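You operate a simulated robot arm through the tools that you are given. There is no shell and no other tool. Be economical: measure what you need, move in short steps, check, and stop when the job is done.

You are at the controls of a simulated robot arm. One attempt, no reset.

TASK
Wipe the crumbs off with a damp cloth, then slide the tray to where they lay.
Fine: spray the red cloth with the cleaner can and cap the can before wiping; put the cloth back on the white box. What is to be rubbed or washed off counts as gone when no trace of it is left.
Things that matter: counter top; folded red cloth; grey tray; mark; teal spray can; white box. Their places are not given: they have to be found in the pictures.

It is judged by the outcome, as a careful person would: the job done as asked, and still so three seconds after it is handed in. It fails if anything else is knocked over, pushed out of place, dropped, spilled or broken. Lids that push on must go on centred and level and be pressed home; caps that screw on are set level and turned clockwise until they are tight. Flat cloth is picked up by pressing the open fingertips on it (5 to 10 N) and closing them slowly along it; thin cloth reads only 2 to 8 mm in the jaws.

THE ROBOT
A 5-joint arm with a two-finger parallel gripper, fixed in place. Base frame: the origin is at the foot of the arm, x ahead of it, y to its left, z up; the work surface is at about z = 0. Lengths are in mm, angles in degrees, forces in N, time in s.
With the tool pointing down near the work surface it reaches from about 260 to 600 mm from the base axis. Its first joint turns from -66.0 to 66.0 degrees. The tool tilts only in the upright plane through the base axis and itself; it spins freely about its own axis. Payload 1.57 kg.
The TCP is the grasp point between the finger pads, 30 mm short of the fingertips. In the tool frame z runs along the fingers and y along their closing line. The gripper opens to 80 mm. The fingers are 17 mm wide and 12 mm thick; the gripper's body (40 by 82 mm) begins 80 mm behind the TCP.
Orientation is that of the tool frame in the base frame, as a unit quaternion [x, y, z, w]. With the fingers straight down and closing along the base's y, the tool's x points along the base's -x, its y along +y and its z along -z.

THE INTERFACE
- The arm moves only by the tool nudge_tool. Its arguments are lists of equal length, an entry for each row: "grip": the closure, from 0 (fully open) to 1 (shut); "translation": the shift along the base's x, y, z in mm, a list of three; "turn": the turn, a rotation vector about the base's x, y, z in degrees, a list of three. In form: {"grip": [grip, ...], "translation": [[dx, dy, dz], ...], "turn": [[ax, ay, az], ...]}. A call has 1 to 20 rows; each row is the pose to reach, as a shift and turn from the pose commanded when the call began. A row lasts 0.2 s, in which the tool goes at most 50 mm and 8.6 degrees; a call with a longer step from one row to the next is refused whole, and so is a gripper value outside its range. A pose out of reach is approached as far as the arm can. The call stops where the force on the tool passes 90 N (or 10 N more than at its start, if that is more) or the arm is blocked; 0.2 s more then pass. Each finger travels about 153 mm/s and halts on what it meets, pressing with about 27 N; the grip force reading is that of the motor and also rises with nothing between the fingers. The clock runs only during rows and for 0.2 s after the last one: add rows that repeat a pose to give the fingers time. It gives the time, the measured TCP pose, the force on the tool (base axes), the opening and the grip force at its end, in the units of the frame above (readings bear some noise), with the torque about the TCP (base axes, N m) and any sound that the robot's microphone picked up.
- Cameras (640 x 400 px; columns grow to the right, rows downward): "scene" is fixed at [-1.3, 367.4, 518.3]; the picture's right is [-0.98, -0.22, 0.00], its down [-0.14, 0.63, -0.76] and it looks along [0.17, -0.74, -0.65] (base axes); focal length 214 px, centre (320, 200). "wrist" rides on the gripper at [72, -7, -122] in the tool frame; the picture's right is [0.09, 1.00, 0.00], its down [-0.84, 0.08, -0.54] and it looks along [-0.54, 0.05, 0.84] (tool axes); focal length 238 px, centre (320, 200).
- camera(camera): a new picture of that camera. No time passes.
- pixel_to_xyz(camera, pixels): there is no depth. For up to 12 entries [column, row, z] of the newest picture of that camera ("zoom" is the newest enlarged one), the place [x, y] in the base frame at which the ray of that pixel passes the height z, good to about 2 mm, but the place of the scene camera against the robot may be out by one fixed shift of up to 12 mm in any direction. No time passes.
- enlarge(camera, box): a new picture of the part [left, top, right, bottom] of that camera's present view, enlarged. No time passes.
- sign_off(): hands the job in; it is judged then, once.

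Go step by step. Measure first, check grasps and placings, and put right what went wrong. The budget is 80 turns and 46 pictures, counting those below and the enlarged ones. Unless the task says otherwise, let go and move clear before handing in, and close with one line.

The tools are called after "Request:" as name(argument=value, ...) on one line, values as JSON. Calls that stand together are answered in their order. nudge_tool: Moves the arm, as the interface text tells. Its arguments: {"type":"object","properties":{"grip":{"type":"array","items":{"type":"number"}},"translation":{"type":"array","items":{"type":"array","items":{"type":"number"}}},"turn":{"type":"array","items":{"type":"array","items":{"type":"number"}}}},"required":["grip","translation","turn"]} The other tools are called the same way: camera (camera) takes a picture; pixel_to_xyz (camera, pixels) gives the place at which the rays of pixels pass given heights; enlarge (camera, box) takes an enlarged picture of a part of a camera's view; sign_off () hands the job in.

At the start:

```text
t: 0.0
tcp_pos: [314.1, 101.7, 431.9]
orientation: [0.0, 1.0, 0.0, 0.0]
force: [0.4, 0.2, -0.1]
torque: [0.0, 0.0, 0.0]
finger_gap: 80.1
gripper_force: 0.1
```

scene: 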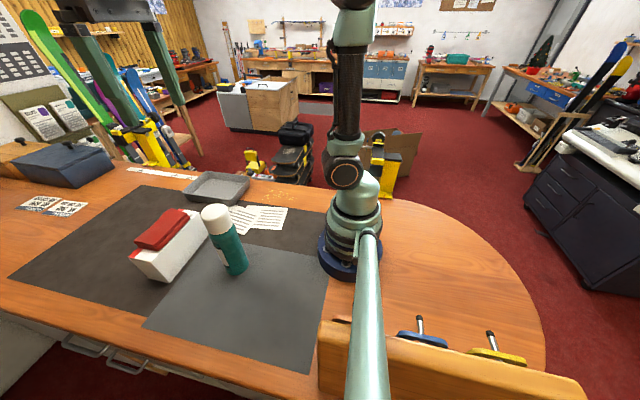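
wrist: 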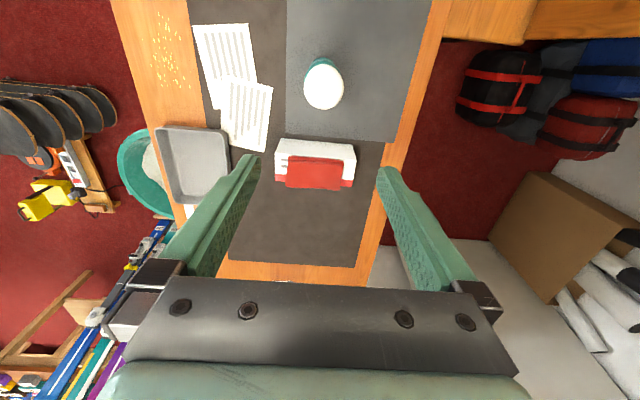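

The scene shows the red cloth on the white box near (170,240), the teal can with white cap near (225,240), the tray at (215,187) and crumbs at about (280,193). I'll enlarge these to measure them.

Request:
enlarge(camera="scene", box=[120, 160, 340, 298])

Request:
enlarge(camera="wrist", box=[120, 0, 440, 200])

Request:
pixel_to_xyz(camera="wrist", pixels=[[155, 15, 0], [180, 15, 0], [155, 85, 0], [182, 88, 0], [168, 50, 0], [155, 128, 30], [224, 128, 30], [231, 200, 30], [178, 205, 30], [324, 84, 190], [290, 172, 80], [342, 175, 80]])

```text
2.90 times, centred on (230, 229) of scene
```

zoom: 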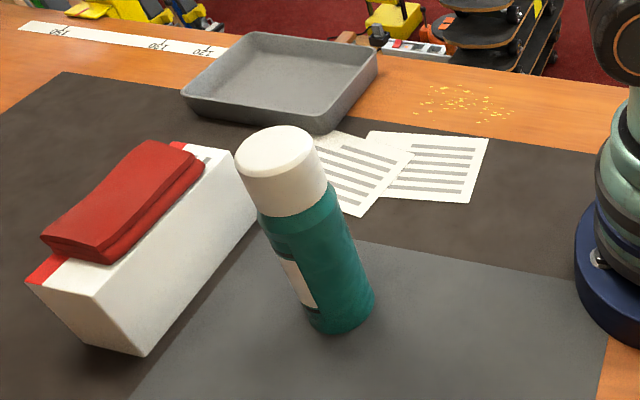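

```text
2.00 times, centred on (280, 100) of wrist
```

zoom: 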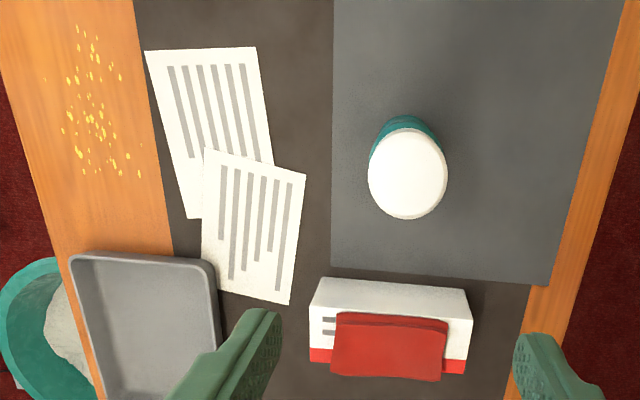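

```text
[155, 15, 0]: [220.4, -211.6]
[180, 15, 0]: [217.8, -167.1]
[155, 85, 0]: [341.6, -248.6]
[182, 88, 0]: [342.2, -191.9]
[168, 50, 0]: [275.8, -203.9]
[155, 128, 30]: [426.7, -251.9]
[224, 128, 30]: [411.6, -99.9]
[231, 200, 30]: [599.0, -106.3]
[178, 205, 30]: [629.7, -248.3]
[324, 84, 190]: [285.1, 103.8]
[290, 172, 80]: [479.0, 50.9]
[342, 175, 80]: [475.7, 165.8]
```

The crumbs lie at about (280,-205), the tray at about (510,-175), the box at about (470,108) and the can at about (287,104). I'll check heights by crossing the scene rays with the wrist ones.

Request:
pixel_to_xyz(camera="scene", pixels=[[237, 269, 0], [214, 208, 150], [214, 208, 170], [214, 208, 190], [135, 256, 80], [170, 280, 0], [151, 263, 80], [203, 225, 80], [280, 193, 0], [244, 178, 30], [184, 192, 30], [230, 205, 0]])

Request:
pixel_to_xyz(camera="wrist", pixels=[[324, 84, 150], [324, 84, 170], [324, 62, 0], [280, 140, 80], [355, 145, 80], [275, 179, 80], [352, 187, 80], [280, 140, 60], [352, 187, 60], [221, 40, 0], [270, 87, 0], [264, 152, 0]])

```text
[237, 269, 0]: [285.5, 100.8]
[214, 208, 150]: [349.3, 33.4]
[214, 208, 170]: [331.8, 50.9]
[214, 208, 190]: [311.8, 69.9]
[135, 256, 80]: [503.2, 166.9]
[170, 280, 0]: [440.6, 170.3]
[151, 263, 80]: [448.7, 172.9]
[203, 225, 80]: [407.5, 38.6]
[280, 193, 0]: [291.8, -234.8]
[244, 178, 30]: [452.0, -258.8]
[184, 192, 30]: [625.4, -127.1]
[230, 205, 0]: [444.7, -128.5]
```

```text
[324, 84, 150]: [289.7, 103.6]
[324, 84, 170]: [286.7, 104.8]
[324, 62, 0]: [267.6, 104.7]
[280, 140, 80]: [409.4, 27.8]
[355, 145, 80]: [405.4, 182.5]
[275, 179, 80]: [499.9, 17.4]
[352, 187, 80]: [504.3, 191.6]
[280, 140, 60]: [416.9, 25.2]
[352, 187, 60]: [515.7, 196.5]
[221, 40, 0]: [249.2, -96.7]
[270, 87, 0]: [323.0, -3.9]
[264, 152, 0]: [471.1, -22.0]
```

The cap top is at z≈220 and the can axis near (283,103). The box is about 80 high, with x 440-500 and y 20-180. I'll take a closer look at the cap and cloth.

Request:
enlarge(camera="scene", box=[190, 195, 262, 280])

Request:
nudge_tool(grip=[0, 0, 0, 0], translation=[[25, 0, -30], [50, 0, -60], [80, 0, -80], [80, 0, -80]], turn=[[0, 0, 0], [0, 0, 0], [0, 0, 0], [0, 0, 0]])

Request:
camera(camera="wrist")

```text
4.71 times, centred on (226, 238) of scene
```

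zoom: 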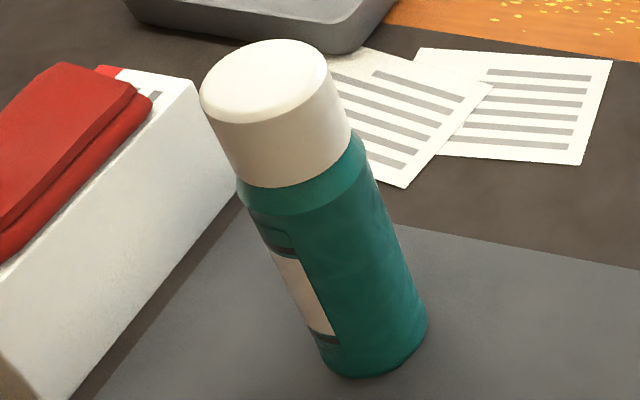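

```text
t: 1.0
tcp_pos: [394.5, 100.8, 350.4]
orientation: [0.0, 1.0, 0.0, 0.0]
force: [0.4, -0.4, 0.1]
torque: [0.04, -0.01, 0.0]
finger_gap: 79.9
gripper_force: 0.1
```

```text
40 pictures are left
```

wrist: 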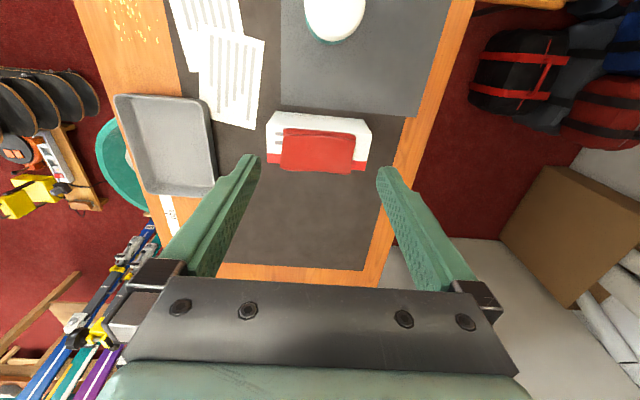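

The box and cloth sit centrally at (270-370,110-170). I'll enlarge to get their corners.

Request:
enlarge(camera="wrist", box=[240, 85, 400, 185])

Request:
pixel_to_xyz(camera="zoom", pixels=[[110, 160, 80], [525, 160, 80], [110, 310, 80], [495, 342, 80], [150, 105, 0], [475, 130, 0], [170, 175, 95], [460, 200, 95], [160, 330, 95], [455, 355, 95]])

```text
4.00 times, centred on (320, 135) of wrist
```

zoom: 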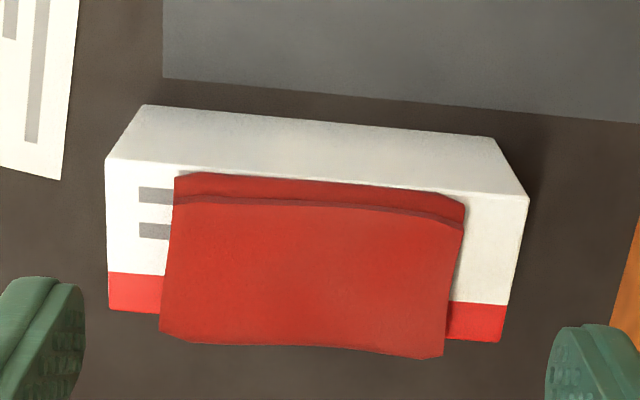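

```text
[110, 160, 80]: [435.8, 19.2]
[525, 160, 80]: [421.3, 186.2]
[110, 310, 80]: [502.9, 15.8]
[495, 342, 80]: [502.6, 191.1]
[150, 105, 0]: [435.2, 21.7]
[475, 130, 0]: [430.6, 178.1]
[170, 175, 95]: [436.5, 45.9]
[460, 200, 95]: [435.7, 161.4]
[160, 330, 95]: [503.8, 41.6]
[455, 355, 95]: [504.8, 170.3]
```

The box spans x 436-503 and y 20-187, 80 high, with the cloth on top at y 43-168. Next I'll go above the cap at (283,103) to see it up close.

Request:
nudge_tool(grip=[0, 0, 0, 0], translation=[[-40, 0, -5], [-80, 2, -5], [-111, 2, -10], [-111, 2, -30]], turn=[[0, 0, 0], [0, 0, 0], [0, 0, 0], [0, 0, 0]])

Request:
camera(camera="wrist")

Request:
pixel_to_xyz(camera="wrist", pixels=[[320, 150, 215], [300, 150, 215], [340, 150, 215]])

```text
t: 2.0
tcp_pos: [284.1, 102.3, 320.7]
orientation: [0.0, 1.0, 0.0, 0.0]
force: [0.7, 0.0, 0.8]
torque: [0.0, -0.02, -0.01]
finger_gap: 79.7
gripper_force: 0.1
```

```text
38 pictures are left
```

wrist: 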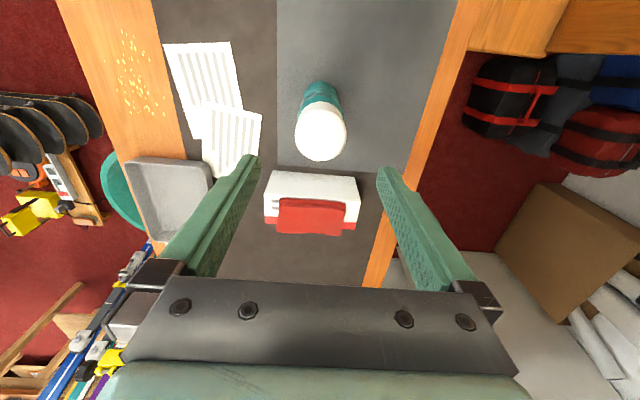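

```text
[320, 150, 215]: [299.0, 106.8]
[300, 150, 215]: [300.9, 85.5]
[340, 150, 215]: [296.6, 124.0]
```

The cap top is at about (321,134), x 296-347. I'll convert its centre and edges before descending.

Request:
enlarge(camera="wrist", box=[270, 70, 370, 170])

Request:
pixel_to_xyz(camera="wrist", pixels=[[321, 134, 212], [296, 132, 212], [347, 132, 212], [321, 110, 212], [321, 160, 212], [320, 84, 0], [321, 134, 220]])

```text
4.00 times, centred on (320, 120) of wrist
```

zoom: 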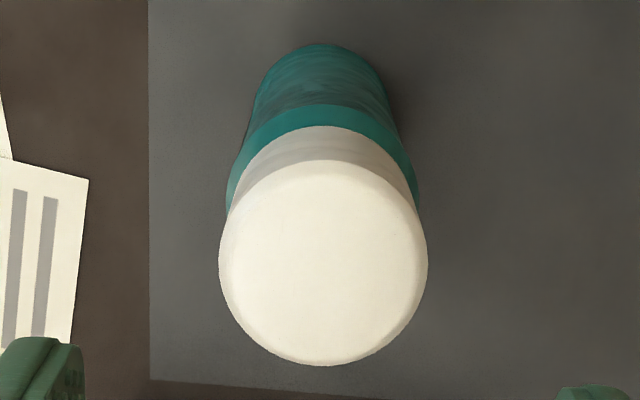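

```text
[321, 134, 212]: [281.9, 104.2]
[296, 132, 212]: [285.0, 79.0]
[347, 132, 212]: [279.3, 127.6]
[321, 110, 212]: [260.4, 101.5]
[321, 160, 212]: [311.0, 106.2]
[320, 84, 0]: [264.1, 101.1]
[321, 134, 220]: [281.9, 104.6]
```

The cap is centred at (284,104) with a diameter of about 49. I'll descend so the fingertips sit at z≈183 and close on the cap only.

Request:
nudge_tool(grip=[0, 0, 0, 0, 0.3, 0.45, 0.5, 0.5], translation=[[0, 1.7, -40], [0, 1.7, -80], [0, 1.7, -107], [0, 1.7, -107], [0, 1.7, -107], [0, 1.7, -107], [0, 1.7, -107], [0, 1.7, -107]], turn=[[0, 0, 0], [0, 0, 0], [0, 0, 0], [0, 0, 0], [0, 0, 0], [0, 0, 0], [0, 0, 0], [0, 0, 0]])

Request:
enlarge(camera="scene", box=[180, 150, 300, 290])

```text
t: 3.8
tcp_pos: [285.3, 104.3, 215.3]
orientation: [-0.001, 1.0, 0.0, 0.0]
force: [-0.3, -0.3, -0.5]
torque: [0.0, 0.02, -0.01]
finger_gap: 58.1
gripper_force: 26.9
heard: snap
```

```text
2.86 times, centred on (240, 220) of scene
```

zoom: 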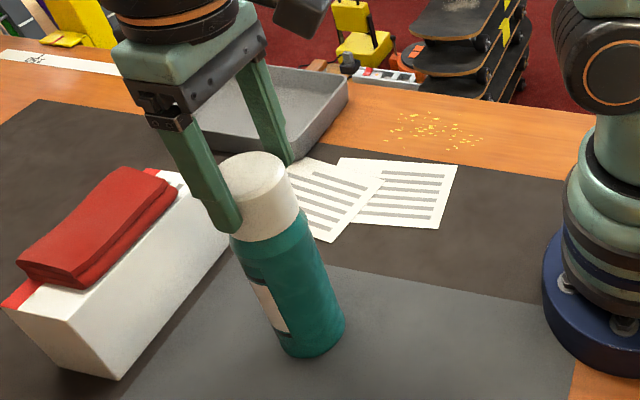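

The jaws hold at a 58 mm gap and a "snap" was heard, so this is probably a snap-fit cap. I'll lift slowly by 12 mm and check whether the can comes with it.

Request:
nudge_tool(grip=[0.5, 0.5, 0.5], translation=[[0, 0, 5], [0, 0, 12], [0, 0, 12]], turn=[[0, 0, 0], [0, 0, 0], [0, 0, 0]])

Request:
enlarge(camera="scene", box=[180, 180, 280, 290])

```text
t: 4.6
tcp_pos: [284.6, 104.4, 226.3]
orientation: [0.0, 1.0, 0.0, 0.0]
force: [-1.1, 0.3, -1.4]
torque: [0.0, -0.01, -0.02]
finger_gap: 58.5
gripper_force: 27.1
```

```text
3.64 times, centred on (230, 235) of scene
```

zoom: 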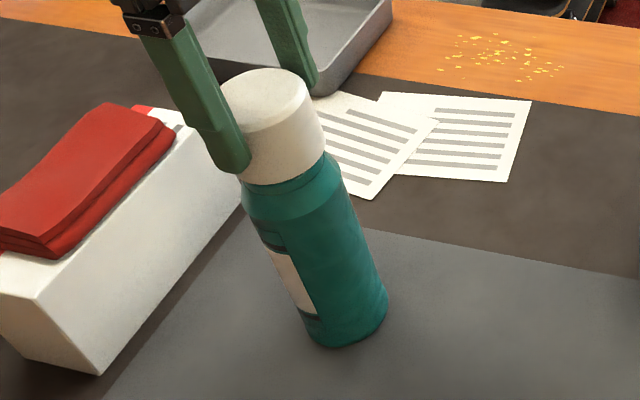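

The cap has risen off the shoulder while the can's base stays put, with only 1.4 N on the tool. I'll lift higher and look at what is under it.

Request:
nudge_tool(grip=[0.5, 0.5, 0.5, 0.5], translation=[[0, 0, 25], [0, 0, 50], [0, 0, 80], [0, 0, 80]], turn=[[0, 0, 0], [0, 0, 0], [0, 0, 0], [0, 0, 0]])

Request:
enlarge(camera="scene", box=[180, 150, 280, 290])

Request:
camera(camera="wrist")

```text
t: 5.6
tcp_pos: [285.7, 103.2, 308.6]
orientation: [0.0, 1.0, 0.0, 0.0]
force: [0.1, -0.2, -1.5]
torque: [-0.04, 0.0, -0.01]
finger_gap: 58.4
gripper_force: 26.8
```

```text
2.86 times, centred on (230, 220) of scene
```

zoom: 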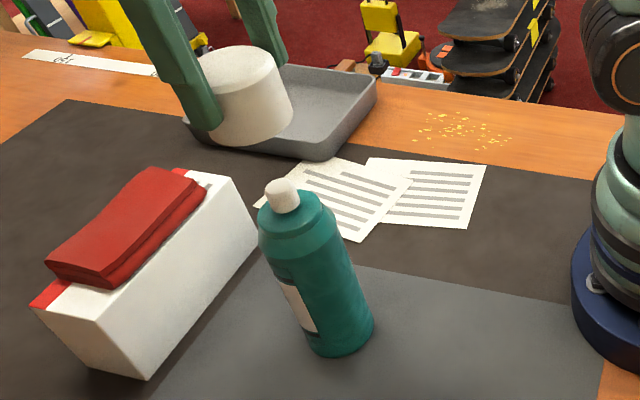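

```text
33 pictures are left
```

wrist: 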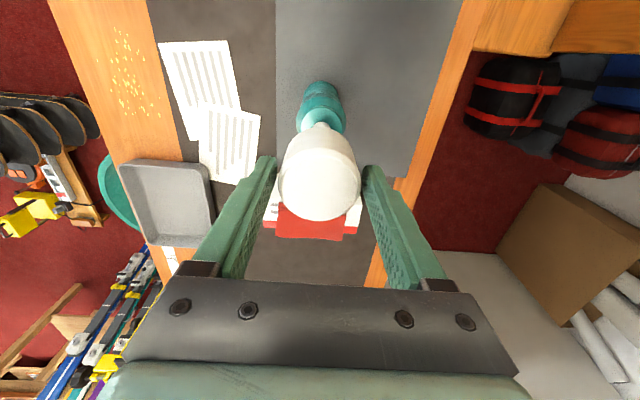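

The cap is off (a pull-off snap cap) and a press nozzle is exposed on the can. I'll set the cap down at about (388,45), clear of the papers, can and box.

Request:
nudge_tool(grip=[0.5, 0.5, 0.5, 0.5, 0.5, 0.5, 0.5, 0.5, 0.5, 0.5, 0.5], translation=[[35, -20, 0], [70, -40, 0], [103, -59, 0], [103, -59, -40], [103, -59, -80], [103, -59, -120], [103, -59, -160], [103, -59, -200], [103, -59, -240], [103, -59, -262], [103, -59, -262]], turn=[[0, 0, 0], [0, 0, 0], [0, 0, 0], [0, 0, 0], [0, 0, 0], [0, 0, 0], [0, 0, 0], [0, 0, 0], [0, 0, 0], [0, 0, 0], [0, 0, 0]])

Request:
enlarge(camera="scene", box=[160, 150, 260, 290])

```text
t: 8.0
tcp_pos: [387.3, 48.1, 44.7]
orientation: [0.0, 1.0, 0.0, 0.003]
force: [-0.3, 5.5, 20.6]
torque: [0.23, -0.09, -0.01]
finger_gap: 58.6
gripper_force: 27.8
```

```text
2.86 times, centred on (210, 220) of scene
```

zoom: 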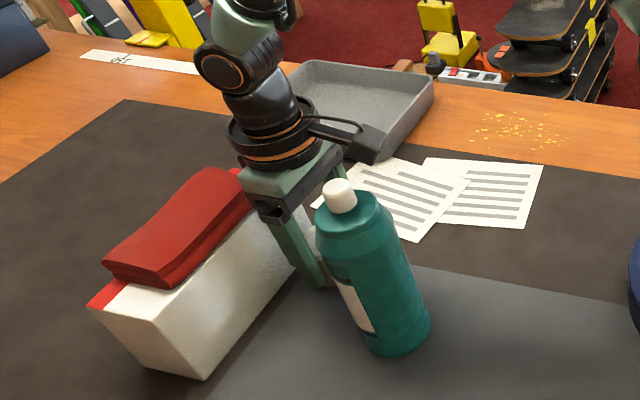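

There is 20 N upward at TCP z 44.7, so the cap is on the mat. I'll ease up 1.5 mm, open and rise straight up.

Request:
nudge_tool(grip=[0.5, 0.4, 0.2, 0, 0, 0, 0, 0, 0, 0, 0, 0], translation=[[0, 0, 1.5], [0, 0, 1.5], [0, 0, 1.5], [0, 0, 1.5], [0, 0, 30], [0, 0, 70], [0, 0, 110], [0, 0, 150], [0, 0, 190], [-30, 0, 230], [-60, 0, 250], [-60, 0, 250]], turn=[[0, 0, 0], [0, 0, 0], [0, 0, 0], [0, 0, 0], [0, 0, 0], [0, 0, 0], [0, 0, 0], [0, 0, 0], [0, 0, 0], [0, 0, 0], [0, 0, 0], [0, 0, 0]])

Request:
camera(camera="wrist")

Request:
enlarge(camera="scene", box=[205, 200, 255, 250])

```text
t: 10.6
tcp_pos: [328.3, 47.4, 291.7]
orientation: [0.0, 1.0, 0.001, 0.0]
force: [-0.2, 0.4, -0.5]
torque: [-0.02, 0.0, -0.03]
finger_gap: 80.2
gripper_force: 0.1
```

```text
31 pictures are left
```

wrist: 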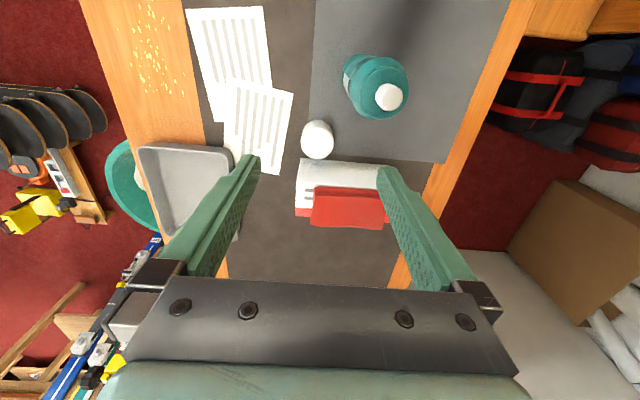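

```text
8.00 times, centred on (230, 225) of scene
```

zoom: 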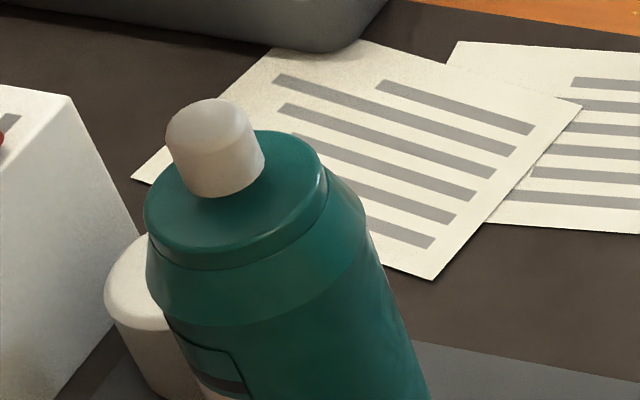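

The cap stands upright at about (318,139) in the wrist picture. I need to find which way the nozzle's orifice faces.

Request:
enlarge(camera="wrist", box=[335, 45, 425, 125])

Request:
pixel_to_xyz(camera="wrist", pixels=[[389, 97, 205], [389, 97, 195], [318, 139, 46], [316, 131, 46], [389, 110, 180]])

```text
5.00 times, centred on (380, 85) of wrist
```

zoom: 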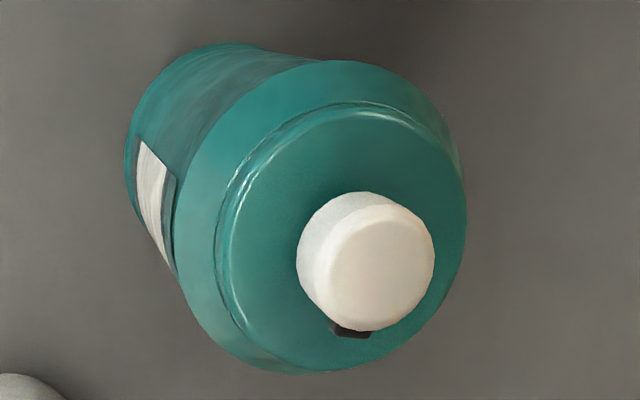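

```text
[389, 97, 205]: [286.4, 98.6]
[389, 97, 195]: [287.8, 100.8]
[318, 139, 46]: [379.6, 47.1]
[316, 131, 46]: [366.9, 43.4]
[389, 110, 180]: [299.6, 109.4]
```

The dark orifice at zoom (352,330) faces +x, straight toward the cloth on the box. I'll close the fingers and hover just above the nozzle at (285.5,101.5).

Request:
nudge_tool(grip=[0.5, 1, 1, 1, 1, 1], translation=[[-20, 25, 0], [-42.8, 54.1, 0], [-42.8, 54.1, 0], [-42.8, 54.1, -25], [-42.8, 54.1, -50], [-42.8, 54.1, -50]], turn=[[0, 0, 0], [0, 0, 0], [0, 0, 0], [0, 0, 0], [0, 0, 0], [0, 0, 0]])

Request:
enlarge(camera="scene", box=[180, 170, 260, 250])

Request:
enlarge(camera="wrist", box=[260, 90, 380, 210])

```text
t: 12.0
tcp_pos: [284.7, 100.3, 243.3]
orientation: [0.0, 1.0, 0.0, 0.0]
force: [-0.4, 0.1, 0.4]
torque: [0.03, -0.02, -0.01]
finger_gap: 0.0
gripper_force: 21.3
```

```text
5.00 times, centred on (220, 210) of scene
```

zoom: 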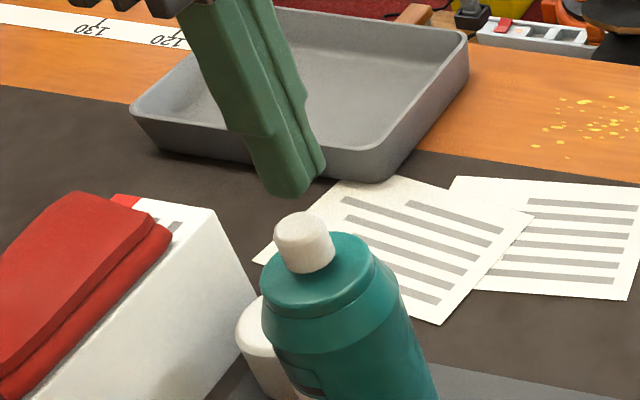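

```text
3.33 times, centred on (320, 150) of wrist
```

zoom: 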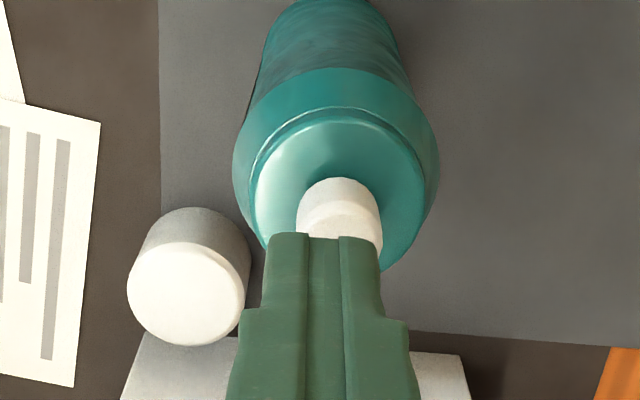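

The nozzle is slightly to the +y side of the closed fingers. I'll shift +3 in y and descend in small steps until contact.

Request:
nudge_tool(grip=[1, 1, 1, 1, 1, 1], translation=[[0.5, 3, -3], [0.5, 3, -6], [0.5, 3, -9], [0.5, 3, -12], [0.5, 3, -14], [0.5, 3, -14]], turn=[[0, 0, 0], [0, 0, 0], [0, 0, 0], [0, 0, 0], [0, 0, 0], [0, 0, 0]])

```text
t: 13.4
tcp_pos: [285.1, 104.0, 229.9]
orientation: [0.001, 1.0, 0.0, 0.001]
force: [0.0, 0.7, 0.0]
torque: [0.04, 0.01, 0.02]
finger_gap: 0.2
gripper_force: 21.3
```

No contact yet with the tips at z≈200. I'll go on down in 1.5 mm steps.

Request:
nudge_tool(grip=[1, 1, 1, 1, 1], translation=[[0, 0, -2], [0, 0, -4], [0, 0, -5], [0, 0, -6], [0, 0, -6]], turn=[[0, 0, 0], [0, 0, 0], [0, 0, 0], [0, 0, 0], [0, 0, 0]])

Request:
enlarge(camera="scene", box=[120, 170, 260, 290])

```text
t: 14.6
tcp_pos: [284.8, 103.3, 225.9]
orientation: [0.0, 1.0, 0.0, 0.0]
force: [-1.1, 0.2, 0.8]
torque: [-0.01, 0.03, -0.01]
finger_gap: 0.1
gripper_force: 20.9
```

```text
3.33 times, centred on (190, 230) of scene
```

zoom: 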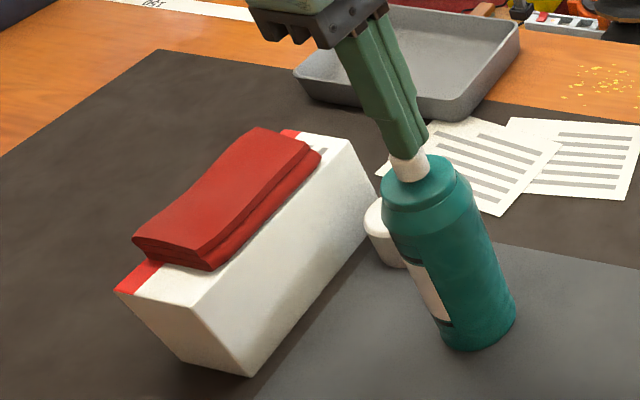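

The fingertips are visually at the nozzle top. I'll press in small steps for a short test squirt, then release.

Request:
nudge_tool(grip=[1, 1, 1, 1], translation=[[0, 0, -1], [0, 0, -2], [0, 0, -3], [0, 0, -3]], turn=[[0, 0, 0], [0, 0, 0], [0, 0, 0], [0, 0, 0]])

```text
t: 15.6
tcp_pos: [284.0, 105.1, 223.6]
orientation: [0.0, 1.0, 0.0, -0.001]
force: [0.9, -0.7, 1.3]
torque: [0.04, 0.05, 0.01]
finger_gap: 0.0
gripper_force: 21.4
```

Only about 1 N so far. I'll press a little further.

Request:
nudge_tool(grip=[1, 1, 1, 1], translation=[[0, 0, -1], [0, 0, -2], [0, 0, -3], [0, 0, -3]], turn=[[0, 0, 0], [0, 0, 0], [0, 0, 0], [0, 0, 0]])

Request:
enlarge(camera="scene", box=[120, 170, 260, 290])

```text
t: 16.6
tcp_pos: [285.2, 104.0, 219.2]
orientation: [0.0, 1.0, 0.0, 0.0]
force: [0.6, 1.0, 3.3]
torque: [0.05, -0.03, 0.0]
finger_gap: 0.1
gripper_force: 22.0
heard: click
```

```text
3.33 times, centred on (190, 230) of scene
```

zoom: 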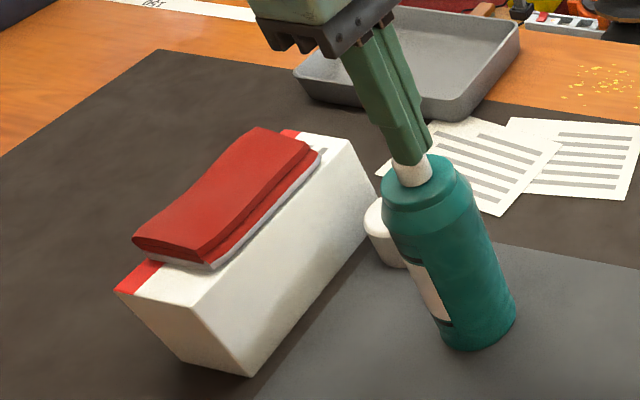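

A click was heard, and the cloth's near lower edge turned pale at zoom (265,215), so the spray reaches it. I'll release the nozzle, rise and look closely.

Request:
nudge_tool(grip=[1, 1, 1, 1], translation=[[0, 0, 6], [0, 0, 30], [0, 0, 80], [0, 0, 80]], turn=[[0, 0, 0], [0, 0, 0], [0, 0, 0], [0, 0, 0]])

Request:
enlarge(camera="scene", box=[120, 200, 240, 300])

Request:
enlarge(camera="wrist", box=[220, 90, 420, 250])

```text
t: 17.6
tcp_pos: [282.3, 105.4, 297.7]
orientation: [0.0, 1.0, 0.0, 0.0]
force: [-0.1, -0.1, -0.6]
torque: [0.01, 0.01, -0.02]
finger_gap: 0.0
gripper_force: 21.2
```

```text
4.00 times, centred on (180, 250) of scene
```

zoom: 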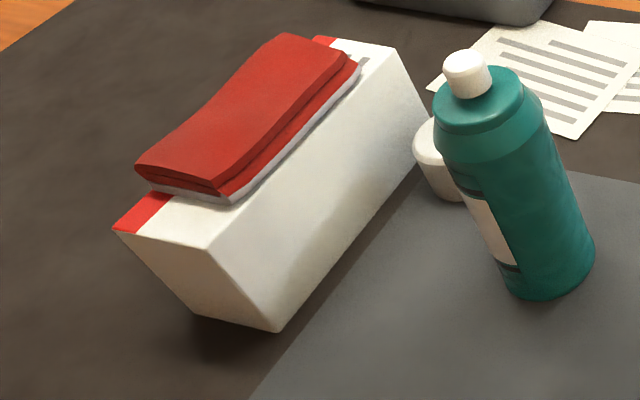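

```text
2.50 times, centred on (320, 170) of wrist
```

zoom: 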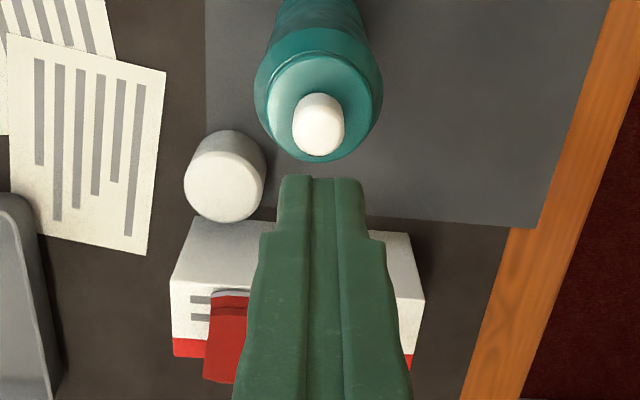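

A pale damp band now runs along the whole bottom of the cloth, so it is sprayed. Now I'll pick the cap back up; first its exact place, from zoom (223,187).

Request:
pixel_to_xyz(camera="zoom", pixels=[[223, 187, 42], [223, 187, 46], [318, 133, 195], [318, 140, 195]])

Request:
nudge_tool(grip=[1, 0.5, 0, 0, 0], translation=[[35, -20, 0], [70, -40, 0], [105, -58, 0], [105, -58, -20], [105, -58, -20]], turn=[[0, 0, 0], [0, 0, 0], [0, 0, 0], [0, 0, 0], [0, 0, 0]])

Request:
enlarge(camera="wrist", box=[240, 70, 400, 190])

```text
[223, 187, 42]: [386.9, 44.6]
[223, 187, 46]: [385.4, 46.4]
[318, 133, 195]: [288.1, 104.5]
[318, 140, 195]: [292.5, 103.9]
```

```text
t: 18.8
tcp_pos: [389.0, 46.6, 280.4]
orientation: [0.0, 1.0, 0.0, 0.0]
force: [0.0, -0.5, -0.8]
torque: [0.0, 0.0, 0.0]
finger_gap: 80.0
gripper_force: 0.1
```

```text
3.33 times, centred on (320, 130) of wrist
```

zoom: 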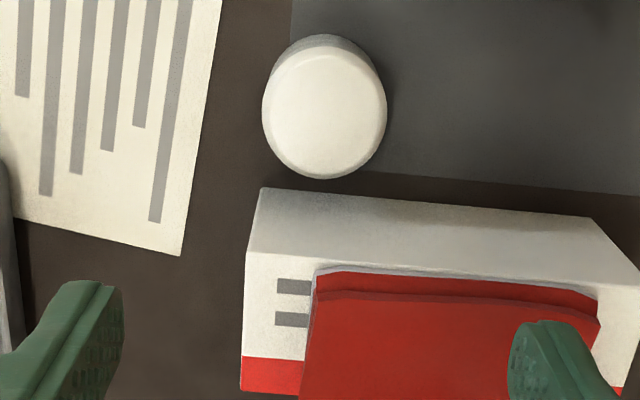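

The cap is upright and in view. I'll descend over it at the place I released it, grip it and lift.

Request:
nudge_tool(grip=[0, 0, 0, 0, 0, 0, 0, 0.3, 0.45, 0.5, 0.5, 0.5, 0.5, 0.5, 0.5, 0.5, 0.5, 0.5], translation=[[-2.7, 0.9, -40], [-2.7, 0.9, -80], [-2.7, 0.9, -120], [-2.7, 0.9, -160], [-2.7, 0.9, -200], [-2.7, 0.9, -232.5], [-2.7, 0.9, -232.5], [-2.7, 0.9, -232.5], [-2.7, 0.9, -232.5], [-2.7, 0.9, -232.5], [-2.7, 0.9, -232.5], [-2.7, 0.9, -222], [-2.7, 0.9, -180], [-2.7, 0.9, -135], [-2.7, 0.9, -90], [-2.7, 0.9, -45], [-2.7, 0.9, 0], [-2.7, 0.9, 0]], turn=[[0, 0, 0], [0, 0, 0], [0, 0, 0], [0, 0, 0], [0, 0, 0], [0, 0, 0], [0, 0, 0], [0, 0, 0], [0, 0, 0], [0, 0, 0], [0, 0, 0], [0, 0, 0], [0, 0, 0], [0, 0, 0], [0, 0, 0], [0, 0, 0], [0, 0, 0], [0, 0, 0]])

Request:
camera(camera="wrist")

```text
t: 22.6
tcp_pos: [387.7, 49.4, 279.1]
orientation: [0.0, 1.0, 0.0, 0.001]
force: [-0.6, 0.0, 0.0]
torque: [0.0, 0.01, 0.01]
finger_gap: 58.2
gripper_force: 27.2
```

```text
21 pictures are left
```

wrist: 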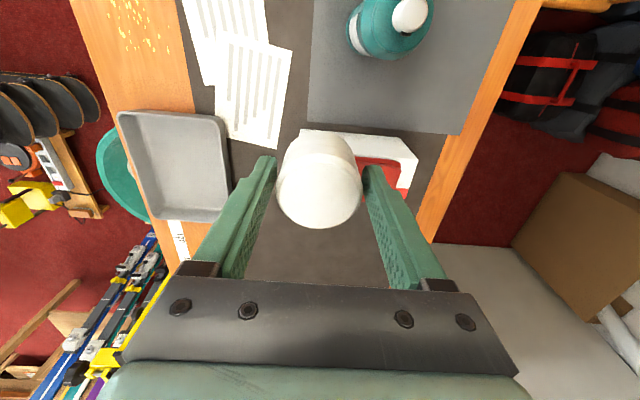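

The cap is held at 58 mm and level. I'll move back above the can and stop short of the nozzle to check alignment.

Request:
nudge_tool(grip=[0.5, 0.5, 0.5, 0.5, 0.5, 0.5], translation=[[-35, 20, 0], [-70, 40, 0], [-103, 59, 0], [-103, 59, 0], [-103, 59, -30], [-103, 59, -30]], turn=[[0, 0, 0], [0, 0, 0], [0, 0, 0], [0, 0, 0], [0, 0, 0], [0, 0, 0]])

Request:
enlarge(camera="scene", box=[180, 170, 280, 270])

Request:
enlarge(camera="wrist", box=[220, 70, 420, 230])

```text
t: 24.0
tcp_pos: [284.7, 105.6, 248.6]
orientation: [-0.001, 1.0, 0.0, -0.001]
force: [0.0, 0.6, 0.7]
torque: [-0.02, 0.02, -0.01]
finger_gap: 58.3
gripper_force: 26.9
```

```text
4.00 times, centred on (230, 220) of scene
```

zoom: 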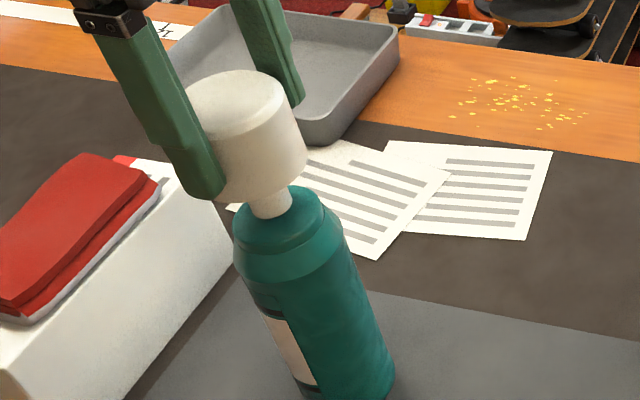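

```text
2.50 times, centred on (320, 150) of wrist
```

zoom: 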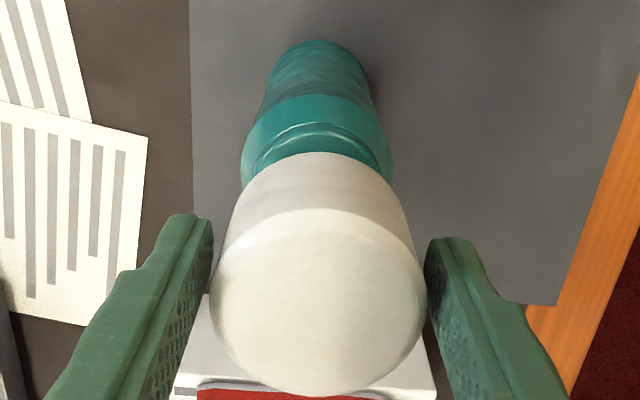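

The cap looks concentric with the can in both views. I'll lower it to just above seating, at TCP z≈219.

Request:
nudge_tool(grip=[0.5, 0.5, 0.5, 0.5, 0.5], translation=[[0, 0, -10], [0, 0, -20], [0, 0, -26], [0, 0, -30], [0, 0, -30]], turn=[[0, 0, 0], [0, 0, 0], [0, 0, 0], [0, 0, 0], [0, 0, 0]])

```text
t: 25.2
tcp_pos: [283.7, 106.3, 219.3]
orientation: [0.0, 1.0, 0.0, 0.0]
force: [0.8, 0.8, -0.8]
torque: [0.0, -0.01, 0.01]
finger_gap: 58.3
gripper_force: 27.3
```

No contact force yet at z 219. I'll press down in small steps towards 213.

Request:
nudge_tool(grip=[0.5, 0.5, 0.5, 0.5, 0.5], translation=[[0, 0, -1.5], [0, 0, -3], [0, 0, -4.5], [0, 0, -6], [0, 0, -6]], turn=[[0, 0, 0], [0, 0, 0], [0, 0, 0], [0, 0, 0], [0, 0, 0]])

```text
t: 26.4
tcp_pos: [283.1, 106.4, 213.3]
orientation: [-0.001, 1.0, 0.0, 0.0]
force: [-0.4, -0.5, 0.3]
torque: [0.04, 0.02, -0.04]
finger_gap: 58.3
gripper_force: 26.9
```

Still no force, so the cap is gripped a little lower than before. I'll continue down in 1 mm steps.

Request:
nudge_tool(grip=[0.5, 0.5, 0.5, 0.5, 0.5], translation=[[0, 0, -1], [0, 0, -2], [0, 0, -3], [0, 0, -4], [0, 0, -4]], turn=[[0, 0, 0], [0, 0, 0], [0, 0, 0], [0, 0, 0], [0, 0, 0]])

Request:
enlarge(camera="scene", box=[190, 180, 260, 250])

```text
t: 27.6
tcp_pos: [283.4, 106.4, 209.4]
orientation: [0.0, 1.0, 0.0, -0.001]
force: [0.7, -0.1, 0.6]
torque: [0.0, 0.0, 0.03]
finger_gap: 58.4
gripper_force: 26.9
```

```text
5.71 times, centred on (225, 215) of scene
```

zoom: 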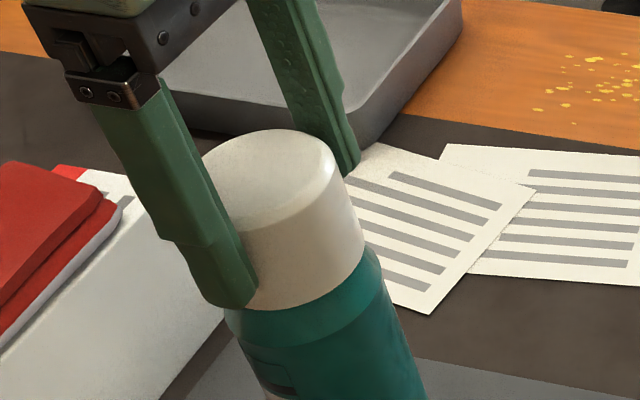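

The cap's skirt is right at the shoulder. I'll press further until I feel force or a snap.

Request:
nudge_tool(grip=[0.5, 0.5, 0.5, 0.5, 0.5], translation=[[0, 0, -1], [0, 0, -2], [0, 0, -3], [0, 0, -4], [0, 0, -4]], turn=[[0, 0, 0], [0, 0, 0], [0, 0, 0], [0, 0, 0], [0, 0, 0]])

```text
t: 28.8
tcp_pos: [282.5, 105.1, 206.0]
orientation: [0.0, 1.0, 0.0, 0.0]
force: [-2.1, 0.1, 7.6]
torque: [0.0, 0.19, 0.02]
finger_gap: 58.4
gripper_force: 27.6
```

Contact is 7.6 N, with Fx −2 and torque showing it touches on the −x side, so the cap is a hair too far +x. I'll lift 3 mm, shift −1.2 mm in x and press again.

Request:
nudge_tool(grip=[0.5, 0.5, 0.5, 0.5, 0.5, 0.5], translation=[[-0.6, 0, 3], [-1.2, 0, 3], [-1.2, 0, 1], [-1.2, 0, 0], [-1.2, 0, -1], [-1.2, 0, -1]], turn=[[0, 0, 0], [0, 0, 0], [0, 0, 0], [0, 0, 0], [0, 0, 0], [0, 0, 0]])

```text
t: 30.2
tcp_pos: [282.8, 106.1, 205.1]
orientation: [0.0, 1.0, 0.001, 0.002]
force: [-1.2, -3.5, 30.4]
torque: [0.29, -0.21, -0.01]
finger_gap: 58.5
gripper_force: 26.9
```

Now 30 N and fairly even, so the contact is nearly centred. I'll press a bit harder to seat the snap.

Request:
nudge_tool(grip=[0.5, 0.5, 0.5, 0.5], translation=[[0, 0.3, -0.7], [0, 0.5, -1.4], [0, 0.5, -2], [0, 0.5, -2]], turn=[[0, 0, 0], [0, 0, 0], [0, 0, 0], [0, 0, 0]])

Request:
enlarge(camera="scene", box=[190, 180, 260, 250])

```text
t: 31.2
tcp_pos: [282.9, 106.6, 203.0]
orientation: [-0.001, 1.0, -0.001, 0.0]
force: [-0.2, -2.5, 28.0]
torque: [0.3, -0.2, -0.04]
finger_gap: 58.2
gripper_force: 26.9
```

```text
5.71 times, centred on (225, 215) of scene
```

zoom: 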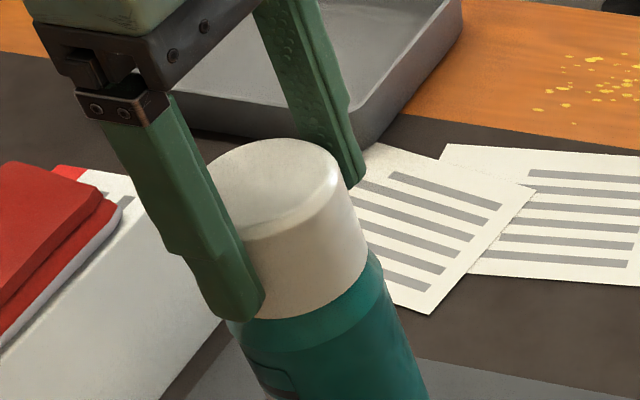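

The force stays at 28 N while the fingers slide, so the grip can't press harder. I'll release, rise and check the cap, then press it down from above with closed fingertips.

Request:
nudge_tool(grip=[0.45, 0.25, 0, 0, 0, 0, 0], translation=[[0, 0, 0], [0, 0, 0], [0, 0, 0], [0, 0, 0], [0, 0, 40], [0, 0, 80], [0, 0, 80]], turn=[[0, 0, 0], [0, 0, 0], [0, 0, 0], [0, 0, 0], [0, 0, 0], [0, 0, 0], [0, 0, 0]])

Request:
enlarge(camera="scene", box=[190, 180, 260, 280])

Request:
enlarge(camera="wrist", box=[270, 70, 370, 190])

```text
t: 32.8
tcp_pos: [284.7, 104.4, 283.2]
orientation: [0.001, 1.0, 0.0, 0.0]
force: [0.6, -0.8, -0.1]
torque: [-0.01, 0.01, -0.02]
finger_gap: 79.9
gripper_force: 0.0
heard: snap
```

```text
4.00 times, centred on (225, 230) of scene
```

zoom: 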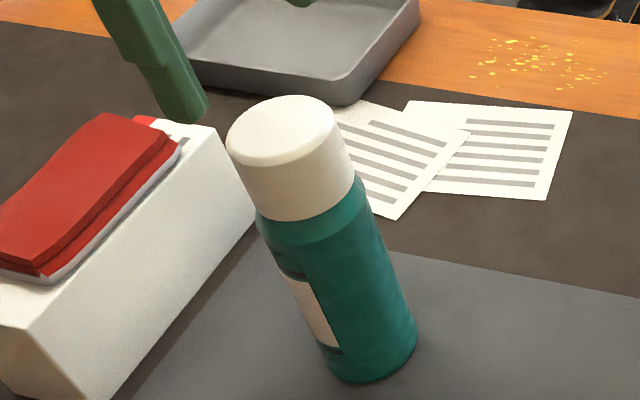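

```text
3.33 times, centred on (320, 130) of wrist
```

zoom: 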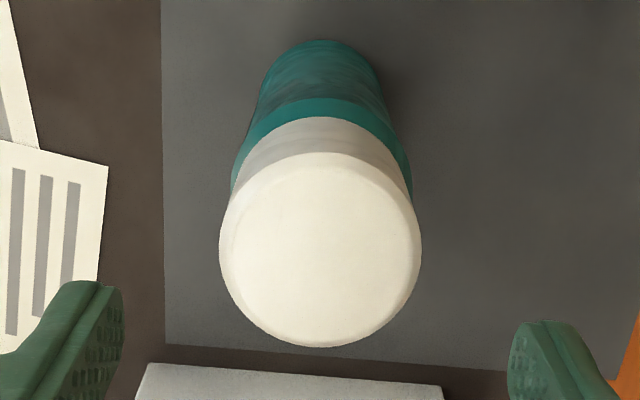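

A snap was heard and the cap sits level and centred. To be sure it is home, I'll press its top gently with closed fingertips.

Request:
nudge_tool(grip=[0.5, 1, 1, 1, 1, 1, 1, 1], translation=[[0, 0, 0], [0, 0, 0], [0, 0, 0], [0, 0, -20], [0, 0, -32], [0, 0, -36], [0, 0, -39], [0, 0, -39]], turn=[[0, 0, 0], [0, 0, 0], [0, 0, 0], [0, 0, 0], [0, 0, 0], [0, 0, 0], [0, 0, 0], [0, 0, 0]])

```text
t: 34.6
tcp_pos: [282.6, 106.0, 242.2]
orientation: [0.0, 1.0, 0.0, 0.0]
force: [0.1, 0.1, 0.3]
torque: [-0.01, -0.02, -0.02]
finger_gap: 0.1
gripper_force: 21.1
```

Request:
nudge_tool(grip=[1, 1, 1, 1, 1, 1], translation=[[0, 0, -1], [0, 0, -2], [0, 0, -3], [0, 0, -4], [0, 0, -5], [0, 0, -5]], turn=[[0, 0, 0], [0, 0, 0], [0, 0, 0], [0, 0, 0], [0, 0, 0], [0, 0, 0]])

```text
t: 36.0
tcp_pos: [281.6, 105.0, 236.4]
orientation: [-0.001, 1.0, 0.0, 0.0]
force: [0.0, 0.7, 0.7]
torque: [0.01, 0.01, 0.01]
finger_gap: 0.1
gripper_force: 21.5
```

No contact yet at tips z≈207. A few more millimetres.

Request:
nudge_tool(grip=[1, 1, 1, 1, 1, 1], translation=[[0, 0, -1], [0, 0, -2], [0, 0, -3], [0, 0, -4], [0, 0, -5], [0, 0, -5]], turn=[[0, 0, 0], [0, 0, 0], [0, 0, 0], [0, 0, 0], [0, 0, 0], [0, 0, 0]])

```text
t: 37.4
tcp_pos: [283.9, 106.2, 235.3]
orientation: [0.001, 1.0, 0.002, 0.005]
force: [-10.3, -2.5, 59.9]
torque: [-0.1, 0.54, 0.01]
finger_gap: 0.0
gripper_force: 21.5
```

60 N on the cap top with no give, so it is pressed home. Now I'll rise and go over the cloth centre at (470,106) with the fingers half open.

Request:
nudge_tool(grip=[1, 1, 1, 0.5, 0.5, 0.4, 0.4, 0.4, 0.4, 0.4], translation=[[0, 0, 20], [0, 0, 60], [45, 0, 60], [90, 0, 60], [135, 0, 60], [180, 0, 50], [188, 0, 10], [188, 0, -30], [188, 0, -80], [188, 0, -85]], turn=[[0, 0, 0], [0, 0, 0], [0, 0, 0], [0, 0, 0], [0, 0, 0], [0, 0, 0], [0, 0, 0], [0, 0, 0], [0, 0, 0], [0, 0, 0]])

Request:
enlarge(camera="scene", box=[110, 170, 260, 280])

```text
t: 39.6
tcp_pos: [470.4, 105.1, 149.8]
orientation: [0.0, 1.0, 0.001, 0.003]
force: [-7.6, -3.7, 27.3]
torque: [-0.2, 0.29, 0.07]
finger_gap: 47.7
gripper_force: 0.2
```

```text
3.64 times, centred on (185, 225) of scene
```

zoom: 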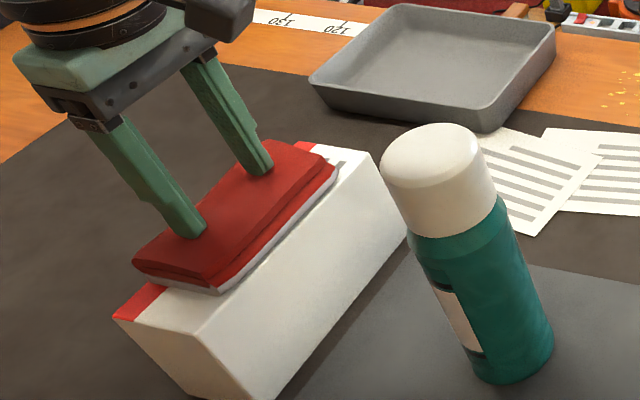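

The fingertips are already pressing the cloth with 27 N (its top is at z≈120). I'll ease to about 8 N and close slowly.

Request:
nudge_tool(grip=[0.4, 0.4], translation=[[0, 0, 1.3], [0, 0, 1.4]], turn=[[0, 0, 0], [0, 0, 0]])

```text
t: 40.2
tcp_pos: [470.3, 106.8, 148.7]
orientation: [0.0, 1.0, 0.0, 0.002]
force: [-5.1, -4.1, 25.8]
torque: [-0.2, 0.16, -0.01]
finger_gap: 47.7
gripper_force: 0.1
```

Still 26 N. I'll rise 2 mm more and read again.

Request:
nudge_tool(grip=[0.4, 0.4], translation=[[0, 0, 2], [0, 0, 2]], turn=[[0, 0, 0], [0, 0, 0]])

```text
t: 40.8
tcp_pos: [468.7, 104.5, 149.3]
orientation: [0.0, 1.0, 0.0, 0.0]
force: [2.2, -1.7, 6.6]
torque: [-0.1, -0.12, -0.04]
finger_gap: 47.9
gripper_force: 0.1
```

6.6 N now, which is in range. I'll close slowly along the cloth.

Request:
nudge_tool(grip=[0.45, 0.5, 0.55, 0.6, 0.65, 0.7, 0.75, 0.8, 0.85, 0.9, 0.95, 1, 1, 1], translation=[[0, 0, 0], [0, 0, 0], [0, 0, 0], [0, 0, 0], [0, 0, 0], [0, 0, 0], [0, 0, 0], [0, 0, 0], [0, 0, 0], [0, 0, 0], [0, 0, 0], [0, 0, 0], [0, 0, 0], [0, 0, 0]], turn=[[0, 0, 0], [0, 0, 0], [0, 0, 0], [0, 0, 0], [0, 0, 0], [0, 0, 0], [0, 0, 0], [0, 0, 0], [0, 0, 0], [0, 0, 0], [0, 0, 0], [0, 0, 0], [0, 0, 0], [0, 0, 0]])

Request:
enlarge(camera="scene", box=[110, 170, 260, 280])

```text
t: 43.8
tcp_pos: [469.9, 105.8, 150.7]
orientation: [0.0, 1.0, 0.001, 0.0]
force: [-0.9, -0.7, -0.7]
torque: [0.01, -0.02, 0.0]
finger_gap: 0.0
gripper_force: 21.5
```

```text
3.64 times, centred on (185, 225) of scene
```

zoom: 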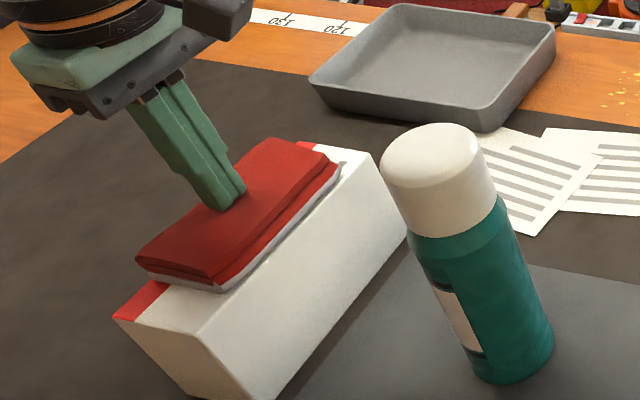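

The fingers closed to 0 without catching cloth, and contact was lost. I'll reopen to about 40 mm, press to about 9 N and check the reading before closing.

Request:
nudge_tool(grip=[1, 0.5, 0.5, 0.5, 0.5], translation=[[0, 0, 8], [0, 0, 8], [0, 0, 3], [0, 0, -0.4], [0, 0, -0.4]], turn=[[0, 0, 0], [0, 0, 0], [0, 0, 0], [0, 0, 0], [0, 0, 0]])

```text
t: 45.0
tcp_pos: [470.2, 107.0, 149.3]
orientation: [0.0, 1.0, 0.001, -0.001]
force: [0.5, 0.0, 0.2]
torque: [0.02, 0.0, 0.0]
finger_gap: 40.0
gripper_force: 0.0
```

No contact yet. Down another 1.2 mm.

Request:
nudge_tool(grip=[0.5, 0.5, 0.5], translation=[[0, 0, -0.7], [0, 0, -1.3], [0, 0, -1.3]], turn=[[0, 0, 0], [0, 0, 0], [0, 0, 0]])

```text
t: 45.8
tcp_pos: [471.0, 107.3, 149.4]
orientation: [0.0, 1.0, 0.0, -0.001]
force: [-3.0, 0.6, 7.2]
torque: [0.03, 0.06, -0.01]
finger_gap: 40.0
gripper_force: 0.2
```

7.2 N. I'll close slowly, keeping a slight extra push.

Request:
nudge_tool(grip=[0.53, 0.56, 0.6, 0.64, 0.68, 0.72, 0.76, 0.8, 0.84, 0.88, 0.92, 0.96, 1, 1], translation=[[0, 0, -0.2], [0, 0, -0.2], [0, 0, -0.2], [0, 0, -0.2], [0, 0, -0.2], [0, 0, -0.2], [0, 0, -0.2], [0, 0, -0.2], [0, 0, -0.2], [0, 0, -0.2], [0, 0, -0.2], [0, 0, -0.2], [0, 0, -0.2], [0, 0, -0.2]], turn=[[0, 0, 0], [0, 0, 0], [0, 0, 0], [0, 0, 0], [0, 0, 0], [0, 0, 0], [0, 0, 0], [0, 0, 0], [0, 0, 0], [0, 0, 0], [0, 0, 0], [0, 0, 0], [0, 0, 0], [0, 0, 0]])

```text
t: 48.8
tcp_pos: [469.2, 107.3, 149.3]
orientation: [0.0, 1.0, 0.0, 0.001]
force: [0.4, 0.9, 20.2]
torque: [0.05, 0.07, 0.02]
finger_gap: 0.0
gripper_force: 22.1
```

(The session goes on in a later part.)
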